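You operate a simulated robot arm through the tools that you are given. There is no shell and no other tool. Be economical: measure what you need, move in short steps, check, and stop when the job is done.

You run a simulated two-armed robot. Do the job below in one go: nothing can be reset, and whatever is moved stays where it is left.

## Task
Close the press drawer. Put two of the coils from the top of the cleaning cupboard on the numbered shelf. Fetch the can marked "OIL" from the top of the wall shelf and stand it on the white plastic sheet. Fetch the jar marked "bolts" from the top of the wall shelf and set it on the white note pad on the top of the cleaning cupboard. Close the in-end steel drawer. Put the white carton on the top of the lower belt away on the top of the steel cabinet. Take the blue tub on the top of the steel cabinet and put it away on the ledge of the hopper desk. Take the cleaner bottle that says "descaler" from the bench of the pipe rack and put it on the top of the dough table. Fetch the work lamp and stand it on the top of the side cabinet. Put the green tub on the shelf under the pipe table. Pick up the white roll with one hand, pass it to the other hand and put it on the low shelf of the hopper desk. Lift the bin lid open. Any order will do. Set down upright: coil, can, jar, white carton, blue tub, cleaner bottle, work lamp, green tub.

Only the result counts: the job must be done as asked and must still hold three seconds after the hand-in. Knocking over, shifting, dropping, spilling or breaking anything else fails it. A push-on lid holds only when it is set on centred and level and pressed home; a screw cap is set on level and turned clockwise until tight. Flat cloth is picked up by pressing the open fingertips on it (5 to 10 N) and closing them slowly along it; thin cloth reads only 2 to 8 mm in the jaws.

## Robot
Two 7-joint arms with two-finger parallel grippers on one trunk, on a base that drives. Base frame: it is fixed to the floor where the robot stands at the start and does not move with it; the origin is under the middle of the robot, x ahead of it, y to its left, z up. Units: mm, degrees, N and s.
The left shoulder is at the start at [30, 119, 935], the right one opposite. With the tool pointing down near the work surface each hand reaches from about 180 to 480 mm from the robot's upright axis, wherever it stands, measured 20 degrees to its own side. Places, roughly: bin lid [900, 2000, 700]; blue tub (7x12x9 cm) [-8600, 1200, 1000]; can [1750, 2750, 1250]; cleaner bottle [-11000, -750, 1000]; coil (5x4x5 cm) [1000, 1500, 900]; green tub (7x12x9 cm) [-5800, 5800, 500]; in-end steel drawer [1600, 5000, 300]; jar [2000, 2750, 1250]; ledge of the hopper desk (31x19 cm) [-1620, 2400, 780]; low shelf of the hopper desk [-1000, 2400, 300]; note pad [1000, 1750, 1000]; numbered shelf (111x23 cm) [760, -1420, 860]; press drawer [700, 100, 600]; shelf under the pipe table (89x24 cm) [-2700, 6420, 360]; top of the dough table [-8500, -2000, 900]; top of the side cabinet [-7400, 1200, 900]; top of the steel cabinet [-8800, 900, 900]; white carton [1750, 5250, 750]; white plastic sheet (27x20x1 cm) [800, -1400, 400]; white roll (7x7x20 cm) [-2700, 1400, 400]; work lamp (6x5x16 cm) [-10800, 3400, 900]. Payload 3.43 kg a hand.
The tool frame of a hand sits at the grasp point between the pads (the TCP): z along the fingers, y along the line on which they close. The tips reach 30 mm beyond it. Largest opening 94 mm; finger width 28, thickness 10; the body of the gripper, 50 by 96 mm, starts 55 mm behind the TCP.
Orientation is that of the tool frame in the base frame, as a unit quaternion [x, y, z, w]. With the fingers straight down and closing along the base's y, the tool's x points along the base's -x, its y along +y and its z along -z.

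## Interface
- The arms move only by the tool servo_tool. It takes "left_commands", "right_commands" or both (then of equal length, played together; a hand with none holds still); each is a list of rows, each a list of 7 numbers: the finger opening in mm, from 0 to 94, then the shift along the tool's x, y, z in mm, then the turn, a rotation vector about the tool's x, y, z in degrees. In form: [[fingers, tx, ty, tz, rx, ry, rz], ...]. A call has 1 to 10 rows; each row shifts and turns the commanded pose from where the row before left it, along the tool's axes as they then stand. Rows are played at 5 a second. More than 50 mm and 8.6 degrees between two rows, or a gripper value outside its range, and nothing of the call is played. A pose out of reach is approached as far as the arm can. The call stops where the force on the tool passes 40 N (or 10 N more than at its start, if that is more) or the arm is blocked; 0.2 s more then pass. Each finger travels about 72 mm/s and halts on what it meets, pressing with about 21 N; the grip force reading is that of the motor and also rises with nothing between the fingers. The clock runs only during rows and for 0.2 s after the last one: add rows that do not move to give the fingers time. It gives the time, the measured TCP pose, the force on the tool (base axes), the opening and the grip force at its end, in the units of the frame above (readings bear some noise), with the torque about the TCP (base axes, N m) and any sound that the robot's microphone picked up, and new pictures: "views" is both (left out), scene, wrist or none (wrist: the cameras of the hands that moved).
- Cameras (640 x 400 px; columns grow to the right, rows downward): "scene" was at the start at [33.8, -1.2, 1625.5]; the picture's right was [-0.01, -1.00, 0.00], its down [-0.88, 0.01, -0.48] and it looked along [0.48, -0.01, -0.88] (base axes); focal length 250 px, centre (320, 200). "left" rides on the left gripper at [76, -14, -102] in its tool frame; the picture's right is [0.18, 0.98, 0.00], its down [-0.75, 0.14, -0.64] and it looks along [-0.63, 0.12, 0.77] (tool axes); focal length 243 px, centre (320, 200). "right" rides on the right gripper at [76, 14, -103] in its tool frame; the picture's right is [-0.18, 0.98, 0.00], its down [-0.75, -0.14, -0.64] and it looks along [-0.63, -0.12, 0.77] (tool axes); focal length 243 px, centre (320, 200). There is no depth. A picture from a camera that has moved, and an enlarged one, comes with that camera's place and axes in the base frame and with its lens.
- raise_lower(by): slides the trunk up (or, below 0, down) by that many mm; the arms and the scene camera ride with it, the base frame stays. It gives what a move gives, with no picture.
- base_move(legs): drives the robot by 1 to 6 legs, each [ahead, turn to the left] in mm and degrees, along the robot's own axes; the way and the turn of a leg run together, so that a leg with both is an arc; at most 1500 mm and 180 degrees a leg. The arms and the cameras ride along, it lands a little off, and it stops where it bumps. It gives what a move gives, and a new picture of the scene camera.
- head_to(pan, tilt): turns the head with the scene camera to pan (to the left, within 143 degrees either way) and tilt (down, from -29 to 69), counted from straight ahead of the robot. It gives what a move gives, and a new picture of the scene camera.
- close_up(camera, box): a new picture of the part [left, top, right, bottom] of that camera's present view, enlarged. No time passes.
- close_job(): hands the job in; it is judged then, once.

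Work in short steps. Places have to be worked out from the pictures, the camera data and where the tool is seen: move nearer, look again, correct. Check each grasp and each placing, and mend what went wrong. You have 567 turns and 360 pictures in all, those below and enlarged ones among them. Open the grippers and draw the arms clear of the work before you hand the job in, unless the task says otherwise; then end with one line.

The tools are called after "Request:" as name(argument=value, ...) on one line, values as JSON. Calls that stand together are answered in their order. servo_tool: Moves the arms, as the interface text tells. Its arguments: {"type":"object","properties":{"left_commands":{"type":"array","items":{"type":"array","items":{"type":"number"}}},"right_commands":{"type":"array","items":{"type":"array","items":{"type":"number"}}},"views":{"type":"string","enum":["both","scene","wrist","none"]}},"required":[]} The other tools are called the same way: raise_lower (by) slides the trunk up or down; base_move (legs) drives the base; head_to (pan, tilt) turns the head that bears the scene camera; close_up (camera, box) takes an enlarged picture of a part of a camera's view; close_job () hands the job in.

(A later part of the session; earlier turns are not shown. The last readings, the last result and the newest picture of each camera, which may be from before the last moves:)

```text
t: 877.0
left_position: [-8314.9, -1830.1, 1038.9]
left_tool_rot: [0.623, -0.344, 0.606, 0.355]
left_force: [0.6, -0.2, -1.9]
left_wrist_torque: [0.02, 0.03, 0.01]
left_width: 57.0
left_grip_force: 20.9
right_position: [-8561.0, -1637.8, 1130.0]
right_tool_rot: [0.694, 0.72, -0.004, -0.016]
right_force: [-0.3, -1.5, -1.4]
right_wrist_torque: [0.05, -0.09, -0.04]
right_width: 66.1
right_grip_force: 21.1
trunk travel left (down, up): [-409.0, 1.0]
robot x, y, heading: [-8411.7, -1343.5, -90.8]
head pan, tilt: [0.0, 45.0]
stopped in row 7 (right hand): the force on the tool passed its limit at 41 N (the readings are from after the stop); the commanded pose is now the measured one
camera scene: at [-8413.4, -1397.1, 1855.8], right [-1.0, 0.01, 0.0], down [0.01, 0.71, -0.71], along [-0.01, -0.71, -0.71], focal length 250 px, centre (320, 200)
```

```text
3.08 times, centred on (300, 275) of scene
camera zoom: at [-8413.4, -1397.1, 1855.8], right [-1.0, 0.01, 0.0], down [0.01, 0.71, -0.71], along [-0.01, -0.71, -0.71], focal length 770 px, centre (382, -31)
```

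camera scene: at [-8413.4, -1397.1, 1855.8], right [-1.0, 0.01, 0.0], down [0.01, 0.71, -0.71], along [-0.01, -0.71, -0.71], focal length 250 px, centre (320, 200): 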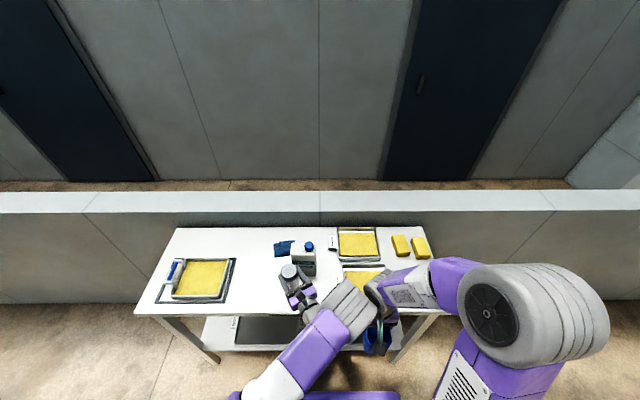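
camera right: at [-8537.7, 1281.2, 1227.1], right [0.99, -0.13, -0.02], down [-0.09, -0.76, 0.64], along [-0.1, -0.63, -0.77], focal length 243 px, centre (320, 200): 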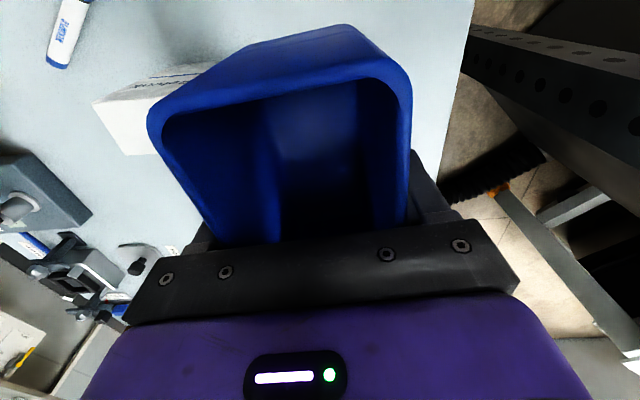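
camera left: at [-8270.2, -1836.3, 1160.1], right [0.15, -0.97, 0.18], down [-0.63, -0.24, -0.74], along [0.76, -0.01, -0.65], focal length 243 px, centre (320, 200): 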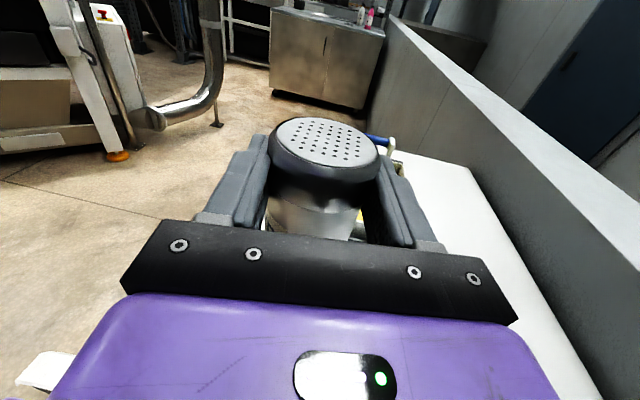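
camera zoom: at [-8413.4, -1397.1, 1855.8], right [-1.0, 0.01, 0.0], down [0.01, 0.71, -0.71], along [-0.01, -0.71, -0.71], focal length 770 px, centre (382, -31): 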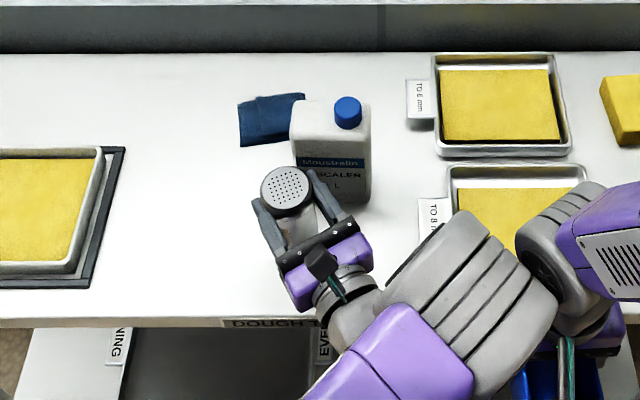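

The left forearm touched the right wrist. I move the right hand further to the right first.

Request:
servo_tool(right_commands=[[0, 0, -25, 0, 0, 0, 0], [0, 0, -35, 0, 0, 0, 0], [0, 0, -35, 0, 0, 0, 0], [0, 0, -25, 0, 0, 0, 0], [0, 0, 0, 0, 0, 0, 0]], views="none")

Request:
servo_tool(left_commands=[[0, -15, 0, 0, 0, 0, 0], [0, -10, 0, 0, 0, 0, 0], [0, -5, 0, 0, 0, 0, 0], [0, -4, 0, 0, 0, 0, 0], [0, -4, 0, 0, 0, 0, 0], [0, -4, 0, 0, 0, 0, 0], [0, -4, 0, 0, 0, 0, 0], [0, -4, 0, 0, 0, 0, 0]], views="none")

```text
t: 878.2
left_position: [-8315.3, -1830.9, 1039.1]
left_tool_rot: [0.623, -0.344, 0.606, 0.356]
left_force: [-0.1, 0.0, -1.9]
left_wrist_torque: [0.05, 0.02, 0.0]
left_width: 56.8
left_grip_force: 21.1
right_position: [-8680.9, -1642.2, 1132.0]
right_tool_rot: [0.693, 0.72, -0.004, -0.015]
right_force: [-0.2, 0.5, -1.3]
right_wrist_torque: [-0.01, -0.01, 0.0]
right_width: 65.9
right_grip_force: 20.9
trunk travel left (down, up): [-409.0, 1.0]
robot x, y, heading: [-8413.2, -1345.7, -90.5]
head pan, tilt: [0.0, 45.0]
```

```text
t: 880.0
left_position: [-8316.4, -1829.1, 988.6]
left_tool_rot: [0.622, -0.344, 0.606, 0.356]
left_force: [-0.3, 1.1, -0.1]
left_wrist_torque: [0.03, -0.01, 0.0]
left_width: 56.8
left_grip_force: 20.9
right_position: [-8680.0, -1643.3, 1132.0]
right_tool_rot: [0.694, 0.72, -0.005, -0.015]
right_force: [0.0, 0.1, 0.0]
right_wrist_torque: [0.02, -0.02, -0.02]
right_width: 65.9
right_grip_force: 20.7
trunk travel left (down, up): [-409.0, 1.0]
robot x, y, heading: [-8413.2, -1345.0, -90.5]
head pan, tilt: [0.0, 45.0]
```

Request:
servo_tool(left_commands=[[0, -3, 0, 0, 0, 0, 0], [0, -3, 0, 0, 0, 0, 0], [0, 0, 0, 0, 0, 0, 0]], views="none")

```text
t: 880.8
left_position: [-8316.5, -1830.5, 985.4]
left_tool_rot: [0.621, -0.342, 0.608, 0.357]
left_force: [0.0, -1.5, 19.8]
left_wrist_torque: [-0.14, -0.65, 0.0]
left_width: 57.3
left_grip_force: 21.1
right_position: [-8682.1, -1641.6, 1132.4]
right_tool_rot: [0.694, 0.72, -0.005, -0.014]
right_force: [-1.0, 0.4, -1.0]
right_wrist_torque: [0.0, 0.0, 0.04]
right_width: 65.8
right_grip_force: 21.2
trunk travel left (down, up): [-409.0, 1.0]
robot x, y, heading: [-8416.0, -1345.8, -90.7]
head pan, tilt: [0.0, 45.0]
```

Contact. I release gently and withdraw straight back, away from the bottle.

Request:
servo_tool(left_commands=[[0, 3, 0, 0, 0, 0, 0], [60, 0, 0, 0, 0, 0, 0], [66, 0, 0, 0, 0, 0, 0], [74, 0, 0, 0, 0, 0, 0], [74, 0, 0, 0, 0, 0, 0], [74, 0, 0, -20, 0, 0, 0], [74, 0, 0, -30, 0, 0, 0], [74, 0, 0, -40, 0, 0, 0], [74, 0, 0, 0, 0, 0, 0]], views="none")

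Request:
close_up(camera="scene", box=[200, 210, 400, 340])

```text
t: 882.8
left_position: [-8359.9, -1750.2, 986.3]
left_tool_rot: [0.623, -0.343, 0.607, 0.355]
left_force: [0.5, -0.6, 0.8]
left_wrist_torque: [0.0, 0.03, -0.03]
left_width: 73.9
left_grip_force: 0.0
right_position: [-8679.5, -1643.0, 1132.5]
right_tool_rot: [0.694, 0.72, -0.005, -0.016]
right_force: [0.0, 0.1, -0.5]
right_wrist_torque: [-0.02, 0.03, -0.02]
right_width: 66.1
right_grip_force: 21.0
trunk travel left (down, up): [-409.0, 1.0]
robot x, y, heading: [-8411.8, -1341.4, -90.3]
head pan, tilt: [0.0, 45.0]
```

```text
3.08 times, centred on (300, 275) of scene
camera zoom: at [-8412.8, -1398.1, 1855.7], right [-1.0, 0.01, 0.0], down [0.01, 0.71, -0.71], along [-0.01, -0.71, -0.71], focal length 770 px, centre (382, -31)
```

zoom: 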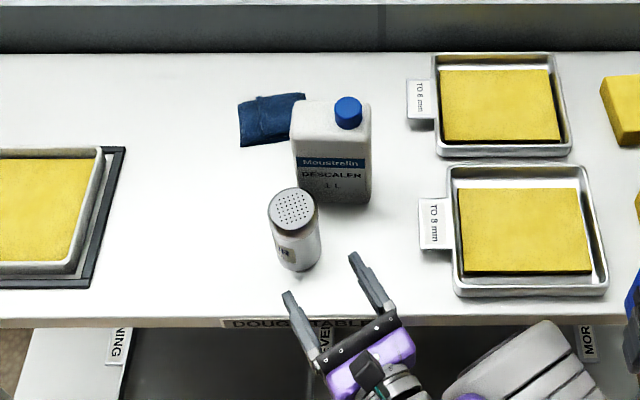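

Both the bottle and the shaker stand upright, the shaker at its original spot. I set the left hand straight forward (camera up) for travel and back away.

Request:
base_move(legs=[[-250, 0]])

Request:
servo_tool(left_commands=[[74, 10, -20, 0, -8.5, 0, 0], [74, 10, -20, 0, -8.5, 0, 0], [74, 0, -20, 0, -8.5, 0, 0], [74, 0, 0, 0, -5, 0, 0], [74, 0, 0, 0, 0, 0, 0]], views="scene")

```text
t: 884.6
left_position: [-8355.5, -1502.9, 985.7]
left_tool_rot: [0.623, -0.343, 0.607, 0.355]
left_force: [0.4, -0.5, -0.7]
left_wrist_torque: [0.0, 0.02, 0.01]
left_width: 74.2
left_grip_force: 0.1
right_position: [-8676.7, -1396.7, 1131.8]
right_tool_rot: [0.692, 0.721, -0.006, -0.014]
right_force: [0.1, 1.0, -0.5]
right_wrist_torque: [-0.01, 0.02, 0.0]
right_width: 66.1
right_grip_force: 20.9
trunk travel left (down, up): [-409.0, 1.0]
robot x, y, heading: [-8411.4, -1101.3, -90.4]
head pan, tilt: [0.0, 45.0]
camera scene: at [-8411.3, -1150.2, 1855.7], right [-1.0, 0.01, 0.0], down [0.0, 0.71, -0.71], along [0.0, -0.71, -0.71], focal length 250 px, centre (320, 200)
```

scene: 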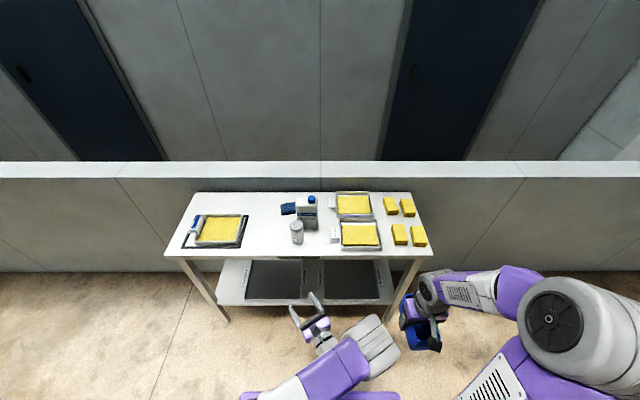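

```text
t: 885.8
left_position: [-8306.2, -1487.3, 1008.1]
left_tool_rot: [0.506, -0.482, 0.493, 0.518]
left_force: [0.4, -0.5, 0.6]
left_wrist_torque: [-0.02, 0.03, 0.02]
left_width: 73.9
left_grip_force: 0.0
right_position: [-8677.8, -1397.8, 1132.4]
right_tool_rot: [0.692, 0.722, -0.005, -0.015]
right_force: [-0.3, -0.5, -0.4]
right_wrist_torque: [0.0, -0.04, -0.01]
right_width: 65.9
right_grip_force: 21.3
trunk travel left (down, up): [-409.0, 1.0]
robot x, y, heading: [-8406.7, -1098.1, -90.3]
head pan, tilt: [0.0, 45.0]
camera scene: at [-8411.3, -1150.3, 1855.8], right [-1.0, 0.01, 0.0], down [0.0, 0.71, -0.71], along [0.0, -0.71, -0.71], focal length 250 px, centre (320, 200)
```

scene: 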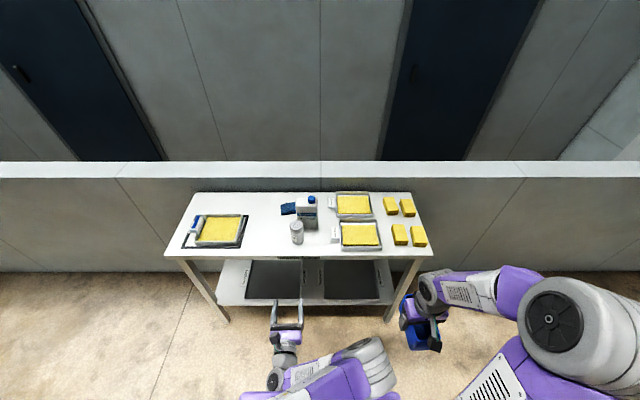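

Now to the hopper desk with the blue tub. I take the known corridor west of the steel cabinet, then go east.

Request:
base_move(legs=[[0, -115], [1000, 0], [505, 0], [0, -64.6], [1400, 0], [1400, 0]])

```text
t: 914.6
left_position: [-9752.2, 2756.0, 1009.5]
left_tool_rot: [0.504, 0.484, 0.532, -0.479]
left_force: [-0.1, -0.1, 0.2]
left_wrist_torque: [0.01, -0.01, 0.04]
left_width: 74.0
left_grip_force: 0.1
right_position: [-9383.1, 2637.3, 1132.9]
right_tool_rot: [-0.695, 0.719, -0.015, 0.005]
right_force: [-0.3, 0.1, 0.3]
right_wrist_torque: [0.0, -0.02, -0.02]
right_width: 66.1
right_grip_force: 21.5
trunk travel left (down, up): [-409.0, 1.0]
robot x, y, heading: [-9670.4, 2361.5, 85.4]
head pan, tilt: [0.0, 45.0]
camera scene: at [-9669.3, 2411.2, 1855.8], right [1.0, -0.08, 0.0], down [-0.06, -0.7, -0.71], along [0.06, 0.7, -0.71], focal length 250 px, centre (320, 200)
```

scene: 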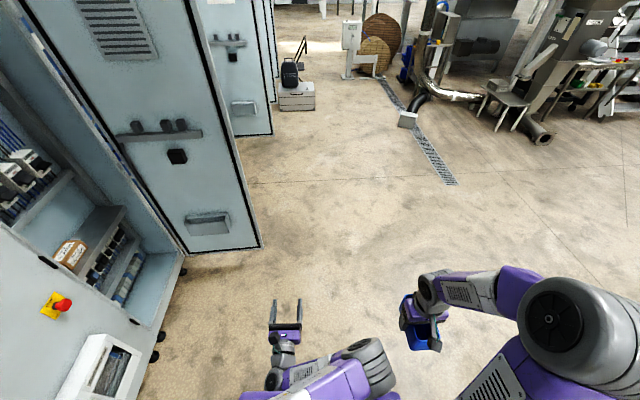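

Request:
base_move(legs=[[0, -78], [1450, 0], [1450, 0], [1450, 0], [1450, 0], [1400, 0]])

```text
t: 952.2
left_position: [-2277.7, 4176.0, 1009.9]
left_tool_rot: [0.69, 0.103, 0.711, -0.084]
left_force: [0.2, 0.3, -0.4]
left_wrist_torque: [0.02, -0.03, -0.04]
left_width: 74.0
left_grip_force: 0.0
right_position: [-2268.5, 3790.2, 1132.8]
right_tool_rot: [-0.151, 0.988, -0.015, -0.004]
right_force: [0.4, 0.3, -0.9]
right_wrist_torque: [-0.01, 0.02, 0.01]
right_width: 65.8
right_grip_force: 21.1
trunk travel left (down, up): [-409.0, 1.0]
robot x, y, heading: [-2626.1, 3972.5, 14.9]
head pan, tilt: [0.0, 45.0]
camera scene: at [-2577.2, 3983.5, 1855.8], right [0.25, -0.97, 0.0], down [-0.68, -0.18, -0.71], along [0.68, 0.18, -0.71], focal length 250 px, centre (320, 200)
```

scene: 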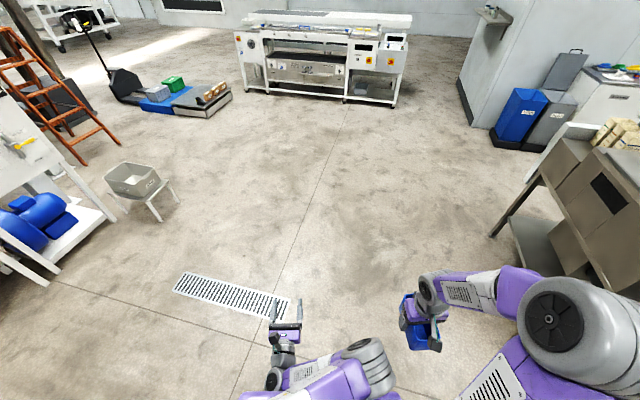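

Request:
base_move(legs=[[0, -31.8], [1300, 0], [1183, 0], [0, -73.1], [1450, 0], [200, 0]])

Request:
base_move(legs=[[0, -90], [1250, 0], [0, -90]])

```text
t: 977.2
left_position: [-148.0, 1160.6, 1010.9]
left_tool_rot: [0.499, -0.487, 0.497, 0.516]
left_force: [0.8, -0.8, -0.7]
left_wrist_torque: [0.03, 0.01, 0.02]
left_width: 73.8
left_grip_force: 0.2
right_position: [-523.8, 1253.7, 1132.3]
right_tool_rot: [0.696, 0.718, -0.004, -0.015]
right_force: [0.2, -1.0, -1.3]
right_wrist_torque: [0.02, 0.02, 0.02]
right_width: 65.9
right_grip_force: 21.4
trunk travel left (down, up): [-409.0, 1.0]
robot x, y, heading: [-251.0, 1547.8, -90.9]
head pan, tilt: [0.0, 45.0]
camera scene: at [-254.9, 1498.5, 1855.8], right [-1.0, 0.01, 0.0], down [0.01, 0.71, -0.71], along [-0.01, -0.71, -0.71], focal length 250 px, centre (320, 200)
```

scene: 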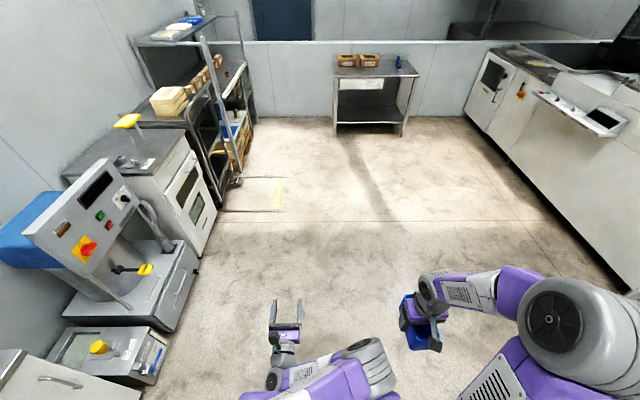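

```text
t: 991.2
left_position: [-1576.9, 2016.0, 1011.0]
left_tool_rot: [0.5, 0.486, 0.53, -0.483]
left_force: [-0.9, 0.0, -1.2]
left_wrist_torque: [-0.02, -0.02, -0.01]
left_width: 74.2
left_grip_force: 0.1
right_position: [-1206.8, 1902.1, 1132.1]
right_tool_rot: [-0.7, 0.714, -0.015, 0.005]
right_force: [0.2, -0.2, -1.8]
right_wrist_torque: [0.02, -0.01, -0.01]
right_width: 65.5
right_grip_force: 20.7
trunk travel left (down, up): [-409.0, 1.0]
robot x, y, heading: [-1493.9, 1621.8, 86.1]
head pan, tilt: [0.0, 45.0]
camera scene: at [-1490.2, 1672.6, 1855.8], right [1.0, -0.07, 0.0], down [-0.05, -0.71, -0.71], along [0.05, 0.71, -0.71], focal length 250 px, centre (320, 200)
```

scene: 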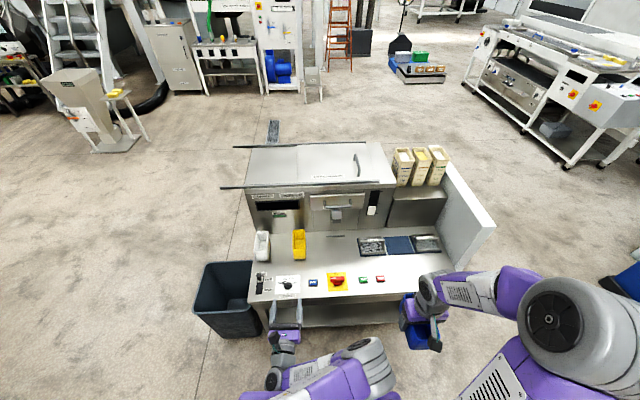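

Request:
close_up(camera="scene", box=[240, 170, 400, 310])

```text
2.86 times, centred on (320, 240) of scene
camera zoom: at [-1490.2, 1672.6, 1855.8], right [1.0, -0.07, 0.0], down [-0.05, -0.71, -0.71], along [0.05, 0.71, -0.71], focal length 715 px, centre (320, 86)
```

zoom: 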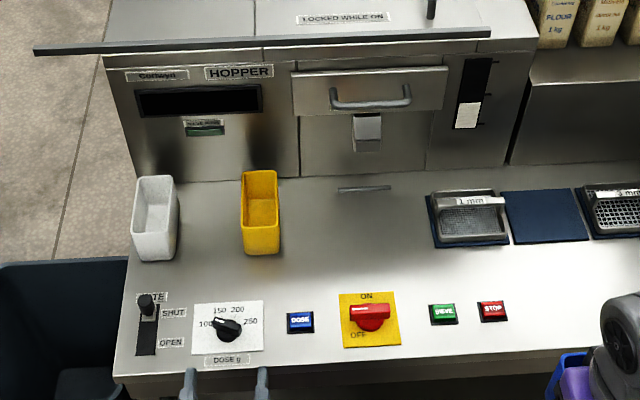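

Blue's slot is between the white and the yellow tub (centre ≈(−1633,2390), gap 112 mm). I move in front of it and bring the right hand over.

Request:
base_move(legs=[[0, 42.5], [320, 0], [0, -38.6]])

Request:
servo_tool(right_commands=[[0, -20, 35, 0, 0, 0, 0], [0, -30, 35, 0, 0, 0, 0], [0, -30, 35, 0, 0, 0, 0], [0, -30, 35, 0, 0, 0, 0], [0, -30, 35, 0, 0, 0, 0], [0, -30, 30, 0, 0, 0, 0], [0, 0, 0, 0, 0, 0, 0]], views="wrist")

```text
t: 997.1
left_position: [-1801.3, 2255.9, 1008.9]
left_tool_rot: [0.483, 0.503, 0.512, -0.501]
left_force: [0.1, 1.5, 0.0]
left_wrist_torque: [0.0, 0.02, 0.01]
left_width: 74.0
left_grip_force: 0.0
right_position: [-1424.8, 2167.0, 1133.1]
right_tool_rot: [0.724, -0.69, 0.015, -0.005]
right_force: [0.1, 0.6, -1.1]
right_wrist_torque: [-0.01, -0.01, 0.01]
right_width: 65.5
right_grip_force: 20.6
trunk travel left (down, up): [-409.0, 1.0]
robot x, y, heading: [-1693.2, 1864.4, 90.1]
head pan, tilt: [0.0, 45.0]
camera scene: at [-1692.5, 1917.8, 1855.8], right [1.0, 0.0, 0.0], down [0.0, -0.71, -0.71], along [0.0, 0.71, -0.71], focal length 250 px, centre (320, 200)
```

scene: 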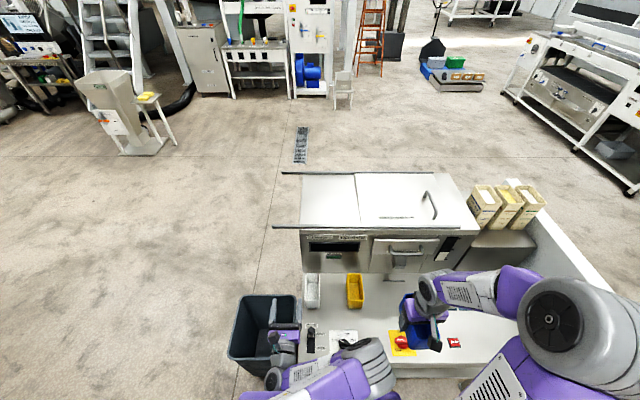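

```text
t: 998.7
left_position: [-1801.0, 2253.7, 1011.8]
left_tool_rot: [0.484, 0.502, 0.512, -0.501]
left_force: [0.2, -0.2, 1.2]
left_wrist_torque: [-0.01, 0.07, 0.0]
left_width: 74.2
left_grip_force: 0.1
right_position: [-1635.7, 2324.4, 1127.2]
right_tool_rot: [0.723, -0.691, 0.014, -0.006]
right_force: [-0.4, 0.1, -0.8]
right_wrist_torque: [0.02, -0.05, 0.0]
right_width: 66.0
right_grip_force: 20.6
trunk travel left (down, up): [-409.0, 1.0]
robot x, y, heading: [-1692.5, 1863.9, 89.9]
head pan, tilt: [0.0, 45.0]
camera right: at [-1650.4, 2249.6, 1228.5], right [-0.99, 0.14, -0.03], down [0.09, 0.77, 0.63], along [0.11, 0.63, -0.77], focal length 243 px, centre (320, 200)
```

right: 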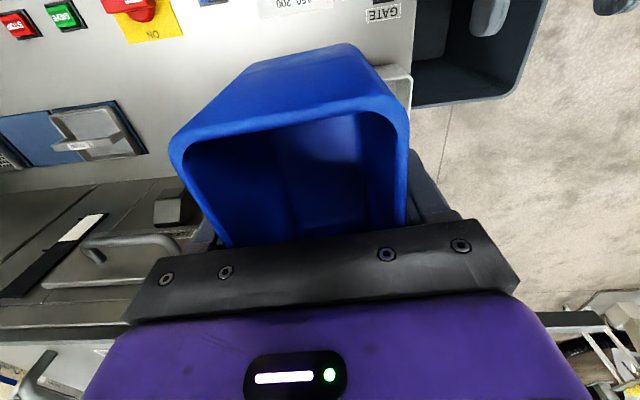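

Neighbour tubs are centred at x≈−1725 and −1549, so the hand at x≈−1636 is midway. I correct the yaw, move forward 64 mm and lower to just above the neighbours.

Request:
servo_tool(right_commands=[[0, -32, 0, 0, 0, 0, 2.6], [0, -32, 0, 20, 0, 0, 0], [0, 0, 0, 45, 0, 0, 0], [0, 0, 0, 45, 0, 0, 0], [0, 0, 0, 45, 0, 0, 0], [0, 0, 0, 15, 0, 0, 0], [0, 0, 0, 0, 0, 0, 0]], views="none")

Request:
close_up(camera="scene", box=[270, 230, 430, 360])

```text
t: 1000.3
left_position: [-1801.1, 2254.9, 1009.8]
left_tool_rot: [0.484, 0.503, 0.512, -0.501]
left_force: [0.6, 0.4, 0.2]
left_wrist_torque: [-0.03, 0.02, 0.01]
left_width: 74.2
left_grip_force: 0.0
right_position: [-1635.1, 2386.9, 954.7]
right_tool_rot: [0.707, -0.707, 0.015, -0.004]
right_force: [-0.6, 0.3, -0.6]
right_wrist_torque: [-0.03, 0.01, 0.02]
right_width: 66.3
right_grip_force: 21.0
trunk travel left (down, up): [-409.0, 1.0]
robot x, y, heading: [-1692.4, 1866.5, 89.8]
head pan, tilt: [0.0, 45.0]
```

```text
3.08 times, centred on (350, 295) of scene
camera zoom: at [-1692.6, 1918.2, 1855.8], right [1.0, 0.0, 0.0], down [0.0, -0.71, -0.71], along [0.0, 0.71, -0.71], focal length 770 px, centre (228, -92)
```

zoom: 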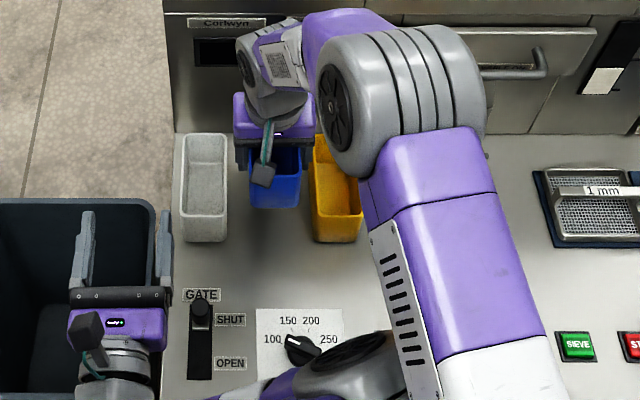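

Centred in the gap with ~12 mm per side for the fingers. I lower to the desk.

Request:
servo_tool(right_commands=[[0, 0, -1, 30, 0, 0, 0], [0, 0, 0, 30, 0, 0, 0], [0, 0, 0, 20, 0, 0, 0], [0, 0, 0, 8, 0, 0, 0], [0, 0, 0, 5, 0, 0, 0], [0, 0, 0, 5, 0, 0, 0], [0, 0, 0, 5, 0, 0, 0], [0, 0, 0, 5, 0, 0, 0], [0, 0, 0, 5, 0, 0, 0]], views="none")

```text
t: 1002.3
left_position: [-1807.7, 2253.2, 1004.9]
left_tool_rot: [0.494, 0.496, 0.507, -0.504]
left_force: [0.7, 0.0, 0.4]
left_wrist_torque: [0.0, 0.02, 0.03]
left_width: 74.2
left_grip_force: 0.1
right_position: [-1629.2, 2399.2, 852.6]
right_tool_rot: [-0.706, 0.708, -0.004, 0.013]
right_force: [-0.4, -0.3, -1.6]
right_wrist_torque: [-0.01, -0.01, 0.0]
right_width: 65.5
right_grip_force: 20.4
trunk travel left (down, up): [-409.0, 1.0]
robot x, y, heading: [-1693.1, 1866.1, 89.9]
head pan, tilt: [0.0, 45.0]
```

The right elbow is pushing against the left arm and deflects the hand. I move the left arm away first.

Request:
servo_tool(left_commands=[[74, 10, -25, 0, 0, 0, 0], [74, 10, -25, 0, 0, 0, 0], [74, 10, -25, -10, 0, 0, 0], [74, 0, -25, -10, 0, 0, 0], [74, 0, 0, 0, 0, 0, 0]], views="none")

Request:
close_up(camera="scene", box=[250, 230, 450, 400])

```text
t: 1003.5
left_position: [-1886.1, 2250.9, 1035.8]
left_tool_rot: [0.464, 0.491, 0.55, -0.491]
left_force: [0.4, 0.0, -0.5]
left_wrist_torque: [0.0, 0.0, 0.02]
left_width: 74.1
left_grip_force: 0.1
right_position: [-1629.2, 2386.2, 840.6]
right_tool_rot: [0.708, -0.706, 0.015, -0.005]
right_force: [0.2, 1.0, -1.1]
right_wrist_torque: [0.0, 0.0, 0.0]
right_width: 65.9
right_grip_force: 21.2
trunk travel left (down, up): [-409.0, 1.0]
robot x, y, heading: [-1692.8, 1869.1, 90.2]
head pan, tilt: [0.0, 45.0]
```

```text
2.35 times, centred on (350, 315) of scene
camera zoom: at [-1691.6, 1917.5, 1855.8], right [1.0, 0.0, 0.0], down [0.0, -0.71, -0.71], along [0.0, 0.71, -0.71], focal length 589 px, centre (249, -71)
```

zoom: 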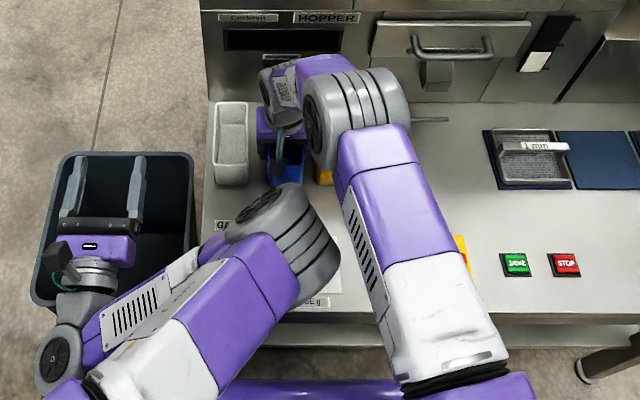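

Free now; the hand is 6 mm too far right. I correct and lower to contact.

Request:
servo_tool(right_commands=[[0, 0, 6, 0, 0, 0, 0], [0, 0, 0, 4, 0, 0, 0], [0, 0, 0, 4, 0, 0, 0], [0, 0, 0, 4, 0, 0, 0], [0, 0, 0, 4, 0, 0, 0], [0, 0, 0, 4, 0, 0, 0], [0, 0, 0, 4, 0, 0, 0], [0, 0, 0, 4, 0, 0, 0]], views="none")

```text
t: 1005.3
left_position: [-1888.2, 2250.5, 1035.5]
left_tool_rot: [0.465, 0.49, 0.55, -0.491]
left_force: [-0.5, 0.1, -0.1]
left_wrist_torque: [0.02, -0.02, 0.01]
left_width: 74.0
left_grip_force: 0.0
right_position: [-1635.0, 2387.7, 814.1]
right_tool_rot: [-0.707, 0.707, -0.014, 0.007]
right_force: [0.1, -2.5, 16.7]
right_wrist_torque: [0.18, 0.55, 0.0]
right_width: 66.5
right_grip_force: 20.6
trunk travel left (down, up): [-409.0, 1.0]
robot x, y, heading: [-1690.1, 1869.6, 90.0]
head pan, tilt: [0.0, 45.0]
```

Contact. I release with a small opening and lift straight up.

Request:
servo_tool(right_commands=[[0, 0, 0, -3, 0, 0, 0], [70, 0, 0, 0, 0, 0, 0], [76, 0, 0, 0, 0, 0, 0], [76, 0, 0, 0, 0, 0, 0], [76, 0, 0, -15, 0, 0, 0], [76, 0, 0, -30, 0, 0, 0], [76, 0, 0, -40, 0, 0, 0], [76, 0, 0, -45, 0, 0, 0], [76, 0, 0, -45, 0, 0, 0], [76, 0, 0, -45, 0, 0, 0]], views="wrist")

```text
t: 1007.5
left_position: [-1888.0, 2249.6, 1035.0]
left_tool_rot: [0.465, 0.49, 0.549, -0.492]
left_force: [-0.5, -0.1, 0.5]
left_wrist_torque: [-0.04, 0.0, 0.01]
left_width: 74.0
left_grip_force: 0.1
right_position: [-1639.4, 2388.9, 1035.7]
right_tool_rot: [0.708, -0.706, 0.016, -0.005]
right_force: [-0.4, -0.8, -0.3]
right_wrist_torque: [0.0, 0.02, 0.03]
right_width: 76.1
right_grip_force: 0.0
trunk travel left (down, up): [-409.0, 1.0]
robot x, y, heading: [-1692.4, 1868.0, 90.2]
head pan, tilt: [0.0, 45.0]
camera right: at [-1657.7, 2314.8, 1137.0], right [-0.98, 0.18, -0.03], down [0.12, 0.76, 0.64], along [0.14, 0.62, -0.77], focal length 243 px, centre (320, 200)
```

right: 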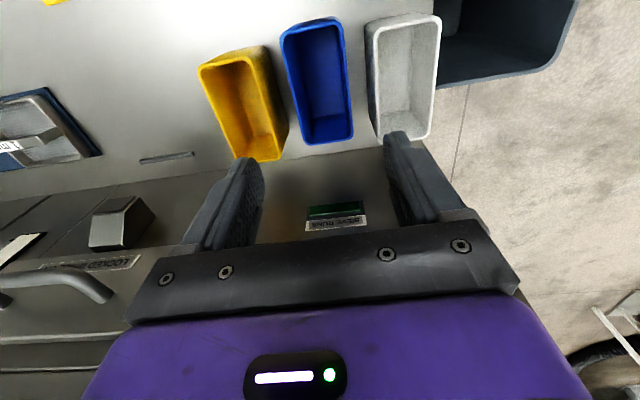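

The blue tub sits in its slot. Last: the green tub. I retract the right arm, level the left hand and drive back towards the BATCH desk.

Request:
servo_tool(left_commands=[[94, 0, 0, 0, 0, -5, 0], [94, 0, 0, 0, 0, 0, 5], [94, 0, 0, 0, 0, 0, 0], [94, 0, 0, 0, 0, 0, 0], [94, 0, 0, 0, 0, 0, 0]], right_commands=[[60, 0, 0, -30, 0, 0, 0], [60, 40, -15, -20, 0, 0, 0], [60, 40, -15, 0, 0, 0, 0], [60, 40, -15, 0, 0, 0, 0], [60, 40, -15, 0, 0, 0, 0]], views="none")

Request:
base_move(legs=[[-320, 0], [0, -90], [1400, 0], [0, 90], [1450, 0], [250, 0]])

Request:
base_move(legs=[[0, 77.3], [1450, 0], [1450, 0], [1450, 0], [1050, 0], [0, -77.3]])

```text
t: 1008.7
left_position: [-1883.8, 2254.8, 1031.3]
left_tool_rot: [0.511, 0.487, 0.515, -0.487]
left_force: [0.1, -0.3, 0.2]
left_wrist_torque: [0.0, 0.01, 0.0]
left_width: 93.9
left_grip_force: 0.0
right_position: [-1589.1, 2260.6, 1090.6]
right_tool_rot: [-0.7, 0.714, -0.003, 0.012]
right_force: [0.4, 1.7, 0.6]
right_wrist_torque: [-0.22, 0.14, 0.06]
right_width: 59.9
right_grip_force: 0.1
trunk travel left (down, up): [-409.0, 1.0]
robot x, y, heading: [-1686.1, 1867.9, 89.8]
head pan, tilt: [0.0, 45.0]
stopped in row 5 (right hand): the force on the tool passed its limit at 86 N (the readings are from after the stop); the commanded pose is now the measured one
```

```text
t: 1033.2
left_position: [-402.6, 3561.2, 1030.5]
left_tool_rot: [0.517, 0.482, 0.519, -0.481]
left_force: [-1.3, 0.6, 0.1]
left_wrist_torque: [-0.04, 0.03, -0.03]
left_width: 94.0
left_grip_force: 0.0
right_position: [-107.0, 3561.4, 1091.1]
right_tool_rot: [-0.694, 0.72, -0.003, 0.012]
right_force: [1.5, 9.7, -12.2]
right_wrist_torque: [0.06, -0.16, -0.14]
right_width: 59.8
right_grip_force: 0.0
trunk travel left (down, up): [-409.0, 1.0]
robot x, y, heading: [-213.6, 3169.2, 89.2]
head pan, tilt: [0.0, 45.0]
camera scene: at [-216.7, 3219.7, 1855.8], right [1.0, -0.02, 0.0], down [-0.01, -0.71, -0.71], along [0.01, 0.71, -0.71], focal length 250 px, centre (320, 200)
```

scene: 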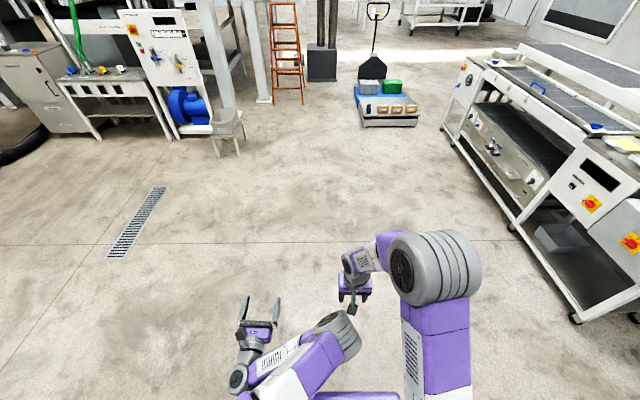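

```text
t: 1065.5
left_position: [-5649.3, 4811.9, 1029.4]
left_tool_rot: [0.501, 0.498, 0.504, -0.497]
left_force: [0.1, 0.2, 0.4]
left_wrist_torque: [0.02, 0.02, 0.01]
left_width: 94.0
left_grip_force: 0.0
right_position: [-5353.8, 4829.8, 1091.0]
right_tool_rot: [0.715, -0.699, 0.002, -0.012]
right_force: [-3.7, 6.0, -11.6]
right_wrist_torque: [0.47, -0.76, -0.54]
right_width: 59.8
right_grip_force: 0.0
trunk travel left (down, up): [-409.0, 1.0]
robot x, y, heading: [-5441.6, 4432.1, 92.4]
head pan, tilt: [0.0, 45.0]
camera scene: at [-5444.0, 4482.9, 1855.8], right [1.0, 0.04, 0.0], down [0.03, -0.71, -0.71], along [-0.03, 0.71, -0.71], focal length 250 px, centre (320, 200)
```

scene: 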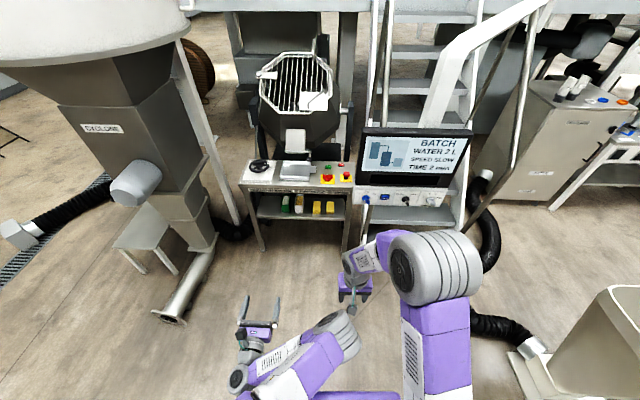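

I'm before the BATCH desk. I lower the trunk, bring the left hand to z≈490 and inward, and move the right hand outward out of the way.

Request:
servo_tool(right_commands=[[60, -10, -30, 0, 0, 0, 0], [60, 0, -40, 0, 0, 0, 0], [60, 0, -40, 0, 0, 0, 0], [60, 0, -40, 0, 0, 0, 0], [60, 30, 0, 0, 0, 0, 0], [60, 30, 0, 0, 0, 0, 0], [60, 30, 0, 0, 0, 0, 0]], views="none")

Request:
raise_lower(by=-409)

Request:
servo_tool(left_commands=[[94, -15, 25, 20, 0, 0, 0], [94, -15, 25, 20, 0, 0, 0], [94, -20, 25, 20, 0, 0, 0], [94, -20, 25, 20, 0, 0, 0], [94, -20, 25, 20, 0, 0, 0], [94, -20, 15, 10, 0, 0, 0], [94, -20, 0, 0, 0, 0, 0], [94, 0, 0, 0, 0, 0, 0]], views="none")

```text
t: 1067.1
left_position: [-5650.1, 4810.8, 1029.5]
left_tool_rot: [0.501, 0.497, 0.504, -0.497]
left_force: [1.1, -1.2, 0.7]
left_wrist_torque: [0.01, -0.01, 0.01]
left_width: 93.8
left_grip_force: 0.1
right_position: [-5202.4, 4752.4, 1091.6]
right_tool_rot: [0.715, -0.699, 0.002, -0.013]
right_force: [0.4, 0.5, -0.3]
right_wrist_torque: [0.03, -0.01, 0.02]
right_width: 60.0
right_grip_force: 0.0
trunk travel left (down, up): [-409.0, 1.0]
robot x, y, heading: [-5439.3, 4434.1, 92.5]
head pan, tilt: [0.0, 45.0]
```

```text
refused: -409 is not a number from -400 to 400
```

```text
t: 1068.9
left_position: [-5506.1, 4920.3, 900.1]
left_tool_rot: [0.502, 0.497, 0.503, -0.498]
left_force: [-0.5, 0.6, -0.1]
left_wrist_torque: [-0.03, 0.01, 0.03]
left_width: 93.7
left_grip_force: 0.0
right_position: [-5203.4, 4752.4, 1091.3]
right_tool_rot: [0.715, -0.699, 0.002, -0.012]
right_force: [-0.4, 0.0, 0.0]
right_wrist_torque: [0.01, -0.03, -0.05]
right_width: 60.0
right_grip_force: 0.1
trunk travel left (down, up): [-409.0, 1.0]
robot x, y, heading: [-5439.3, 4428.0, 92.4]
head pan, tilt: [0.0, 45.0]
```

Request:
raise_lower(by=-395)

Request:
base_move(legs=[[0, 25.1], [585, 0], [0, -27.5]])

Request:
close_up(camera="left", box=[0, 0, 640, 400])

```text
t: 1072.7
left_position: [-5506.9, 4920.2, 506.7]
left_tool_rot: [0.501, 0.497, 0.504, -0.497]
left_force: [0.3, -0.5, 0.7]
left_wrist_torque: [-0.02, -0.03, 0.01]
left_width: 94.0
left_grip_force: 0.1
right_position: [-5204.4, 4752.9, 696.7]
right_tool_rot: [0.715, -0.699, 0.002, -0.012]
right_force: [0.1, -0.2, -0.4]
right_wrist_torque: [0.02, 0.0, -0.01]
right_width: 60.2
right_grip_force: 0.1
trunk travel left (down, up): [-14.0, 396.0]
robot x, y, heading: [-5440.0, 4433.6, 92.4]
head pan, tilt: [0.0, 45.0]
```

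```text
t: 1078.7
left_position: [-5764.8, 5432.0, 504.9]
left_tool_rot: [0.51, 0.489, 0.512, -0.489]
left_force: [0.4, 0.0, -0.5]
left_wrist_torque: [0.02, 0.04, -0.01]
left_width: 93.9
left_grip_force: 0.0
right_position: [-5465.3, 5256.2, 696.6]
right_tool_rot: [-0.703, 0.711, -0.002, 0.013]
right_force: [-1.0, 0.0, -0.1]
right_wrist_torque: [0.04, 0.03, -0.03]
right_width: 59.9
right_grip_force: 0.1
trunk travel left (down, up): [-14.0, 396.0]
robot x, y, heading: [-5714.6, 4941.9, 90.9]
head pan, tilt: [0.0, 45.0]
camera scene: at [-5715.1, 4993.8, 1460.8], right [1.0, 0.01, 0.0], down [0.01, -0.71, -0.71], along [-0.01, 0.71, -0.71], focal length 250 px, centre (320, 200)
```

scene: 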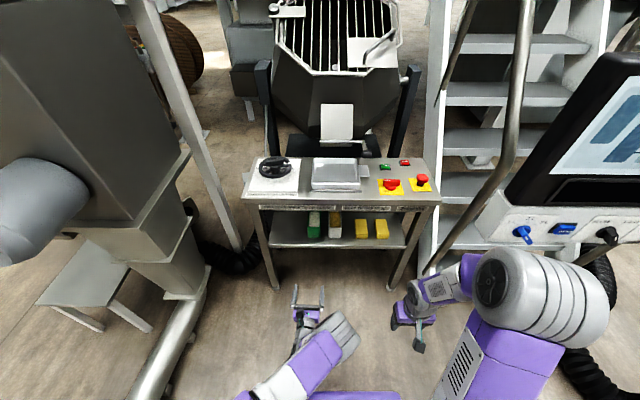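

```text
1.00 times, centred on (320, 200) of left (not enlarged: the box is as wide or as high as the picture)
camera zoom: at [-5784.4, 5330.5, 581.3], right [0.98, -0.04, 0.19], down [0.12, -0.65, -0.75], along [0.15, 0.76, -0.63], focal length 243 px, centre (320, 200)
```

zoom: 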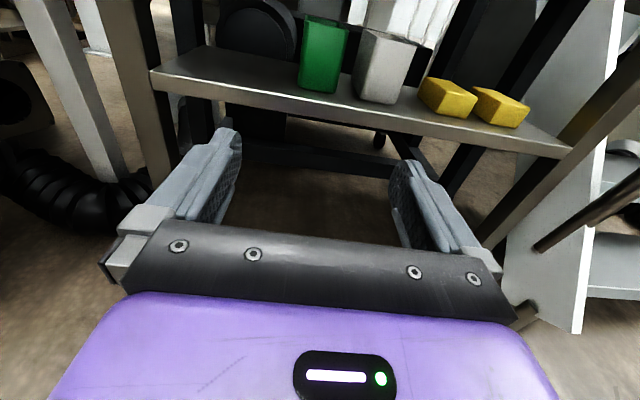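

The right elbow would meet the BATCH panel, so I tuck the right hand closer in, and correct the left hand by 18 mm.

Request:
servo_tool(right_commands=[[60, 20, 25, 0, 0, 0, 0], [60, 20, 25, 0, 0, 0, 0], [60, 20, 25, 0, 0, 0, 0], [60, 20, 25, 0, 0, 0, 0], [60, 0, 0, 0, 0, 0, 0]], left_commands=[[94, 0, 9, 0, 0, 0, 0], [94, 0, 9, 0, 0, 0, 0], [94, 0, 0, 0, 0, 0, 0], [94, 0, 0, 0, 0, 0, 0], [94, 0, 0, 0, 0, 0, 0]], views="scene")

```text
t: 1079.9
left_position: [-5746.3, 5432.4, 505.1]
left_tool_rot: [0.509, 0.49, 0.511, -0.489]
left_force: [-0.1, -1.0, -0.9]
left_wrist_torque: [0.03, 0.01, 0.0]
left_width: 94.0
left_grip_force: 0.1
right_position: [-5568.5, 5222.3, 692.0]
right_tool_rot: [-0.7, 0.714, -0.005, 0.012]
right_force: [3.2, 2.9, -0.2]
right_wrist_torque: [-0.24, 0.25, -0.02]
right_width: 60.0
right_grip_force: 0.1
right hand out of reach, approached as far as the arm can: row 2, 3, 4
trunk travel left (down, up): [-14.0, 396.0]
robot x, y, heading: [-5715.2, 4945.8, 90.4]
head pan, tilt: [0.0, 45.0]
stopped in row 5 (right hand): the force on the tool passed its limit at 43 N (the readings are from after the stop); the commanded pose is now the measured one
camera scene: at [-5715.4, 4993.9, 1460.8], right [1.0, 0.01, 0.0], down [0.01, -0.71, -0.71], along [-0.01, 0.71, -0.71], focal length 250 px, centre (320, 200)
```

scene: 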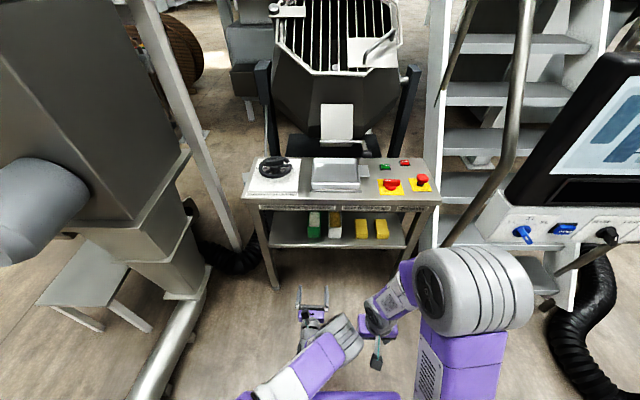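

To gain clearance from the panel I approach at a slight angle (heading 83°), shifting the base about 110 mm to the west.

Request:
base_move(legs=[[-300, 0], [0, 19.7], [318, 0], [0, -27.1], [180, 0]])

Request:
close_up(camera="left", box=[0, 0, 640, 400])

```text
t: 1087.2
left_position: [-5768.4, 5622.5, 503.4]
left_tool_rot: [0.541, 0.455, 0.542, -0.454]
left_force: [-0.5, -0.3, 0.7]
left_wrist_torque: [0.0, -0.04, -0.02]
left_width: 94.0
left_grip_force: 0.1
right_position: [-5618.6, 5390.7, 691.9]
right_tool_rot: [-0.652, 0.758, -0.007, 0.011]
right_force: [19.7, 10.0, -0.3]
right_wrist_torque: [-0.82, 1.71, -0.14]
right_width: 59.9
right_grip_force: 0.0
trunk travel left (down, up): [-14.0, 396.0]
robot x, y, heading: [-5799.4, 5131.5, 83.4]
head pan, tilt: [0.0, 45.0]
camera scene: at [-5795.2, 5184.0, 1460.7], right [0.99, -0.12, 0.0], down [-0.09, -0.7, -0.71], along [0.09, 0.7, -0.71], focal length 250 px, centre (320, 200)
```

scene: 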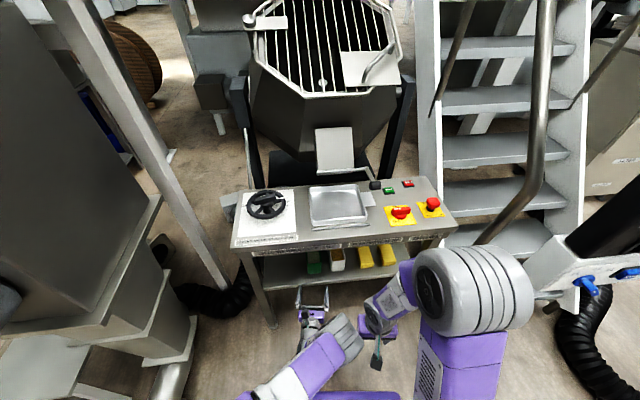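

```text
1.00 times, centred on (320, 200) of left (not enlarged: the box is as wide or as high as the picture)
camera zoom: at [-5801.2, 5524.1, 580.6], right [0.97, -0.17, 0.19], down [0.03, -0.66, -0.75], along [0.25, 0.73, -0.63], focal length 243 px, centre (320, 200)
```

zoom: 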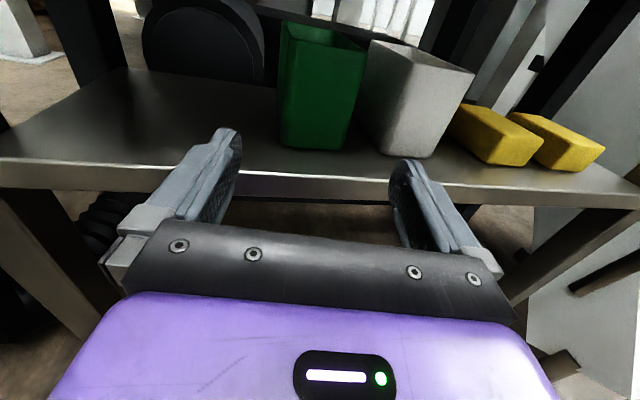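

The right elbow is at the panel's control box, so I back off and approach at heading ~70° instead, yawing the left hand so that it still points straight at the tub.

Request:
base_move(legs=[[-200, 0], [0, 46.6], [231, 0], [0, -60]])

Request:
servo_tool(left_commands=[[94, 0, 0, 0, 7, 0, 0], [94, 0, 0, 0, 7, 0, 0], [94, 0, 0, 0, 6, 0, 0], [94, 0, 0, 0, 0, 0, 0]], views="wrist")

```text
t: 1095.0
left_position: [-5812.4, 5576.1, 503.9]
left_tool_rot: [0.594, 0.383, 0.594, -0.383]
left_force: [-0.3, -0.6, 1.1]
left_wrist_torque: [0.01, -0.01, 0.0]
left_width: 94.0
left_grip_force: 0.1
right_position: [-5727.8, 5313.8, 692.6]
right_tool_rot: [-0.552, 0.834, -0.008, 0.01]
right_force: [15.2, 0.3, -1.1]
right_wrist_torque: [-0.03, 1.34, 0.06]
right_width: 60.0
right_grip_force: 0.0
trunk travel left (down, up): [-14.0, 396.0]
robot x, y, heading: [-5970.0, 5108.1, 68.5]
head pan, tilt: [0.0, 45.0]
camera scene: at [-5949.7, 5156.7, 1460.8], right [0.93, -0.37, 0.0], down [-0.26, -0.66, -0.71], along [0.26, 0.66, -0.71], focal length 250 px, centre (320, 200)
```

scene: 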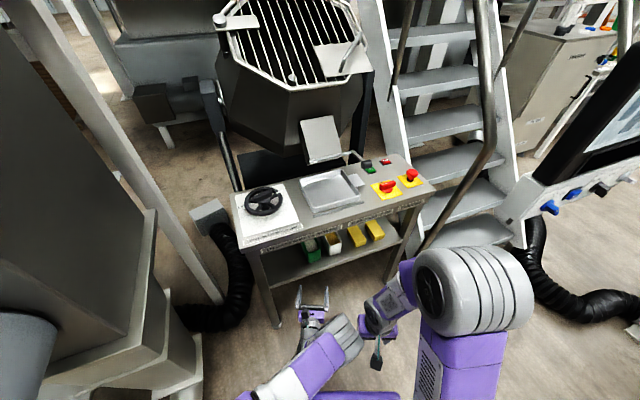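

```text
t: 1095.5
left_position: [-5818.4, 5575.0, 501.6]
left_tool_rot: [0.564, 0.428, 0.562, -0.428]
left_force: [-0.5, -0.8, -1.2]
left_wrist_torque: [0.01, -0.01, 0.01]
left_width: 94.2
left_grip_force: 0.0
right_position: [-5724.4, 5313.3, 692.2]
right_tool_rot: [-0.548, 0.836, -0.008, 0.013]
right_force: [0.7, 0.6, -0.1]
right_wrist_torque: [-0.01, 0.08, 0.04]
right_width: 60.1
right_grip_force: 0.0
trunk travel left (down, up): [-14.0, 396.0]
robot x, y, heading: [-5968.7, 5107.2, 68.6]
head pan, tilt: [0.0, 45.0]
stopped in row 2 (right hand): the force on the tool passed its limit at 45 N (the readings are from after the stop); the commanded pose is now the measured one
camera left: at [-5859.0, 5480.0, 579.3], right [0.95, -0.26, 0.18], down [-0.04, -0.66, -0.75], along [0.32, 0.71, -0.63], focal length 243 px, centre (320, 200)
```

left: 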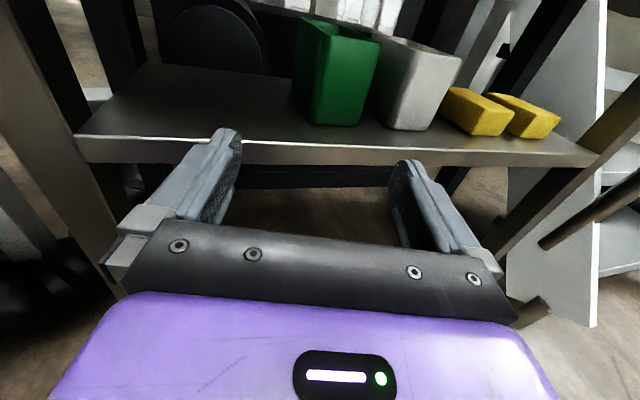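

I move the right hand outward (there's room now) and finish yawing the left hand.

Request:
servo_tool(right_commands=[[60, 0, -30, 0, 0, 0, 0], [60, 0, -30, 0, 0, 0, 0], [60, 0, 0, 0, 0, 0, 0], [60, 0, 0, 0, 0, 0, 0]], left_commands=[[94, 0, 0, 0, 0, 0, 0], [94, 0, 0, 0, 7, 0, 0], [94, 0, 0, 0, 7, 0, 0], [94, 0, 0, 0, 0, 0, 0]], views="none")

Request:
close_up(camera="left", box=[0, 0, 640, 400])

```text
t: 1096.5
left_position: [-5817.6, 5574.5, 501.2]
left_tool_rot: [0.507, 0.494, 0.506, -0.493]
left_force: [0.1, 0.4, 0.5]
left_wrist_torque: [-0.03, -0.01, 0.03]
left_width: 94.3
left_grip_force: 0.0
right_position: [-5669.7, 5291.4, 692.2]
right_tool_rot: [-0.549, 0.836, -0.007, 0.012]
right_force: [0.3, -0.9, -0.6]
right_wrist_torque: [0.0, -0.01, -0.01]
right_width: 60.1
right_grip_force: 0.0
right hand out of reach, approached as far as the arm can: row 1
trunk travel left (down, up): [-14.0, 396.0]
robot x, y, heading: [-5968.5, 5111.0, 68.9]
head pan, tilt: [0.0, 45.0]
```

```text
1.00 times, centred on (320, 200) of left (not enlarged: the box is as wide or as high as the picture)
camera zoom: at [-5835.1, 5472.7, 578.8], right [0.98, -0.03, 0.18], down [0.12, -0.65, -0.75], along [0.14, 0.76, -0.63], focal length 243 px, centre (320, 200)
```

zoom: 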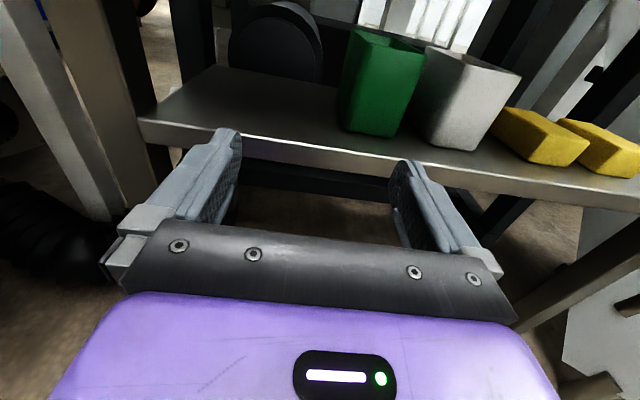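

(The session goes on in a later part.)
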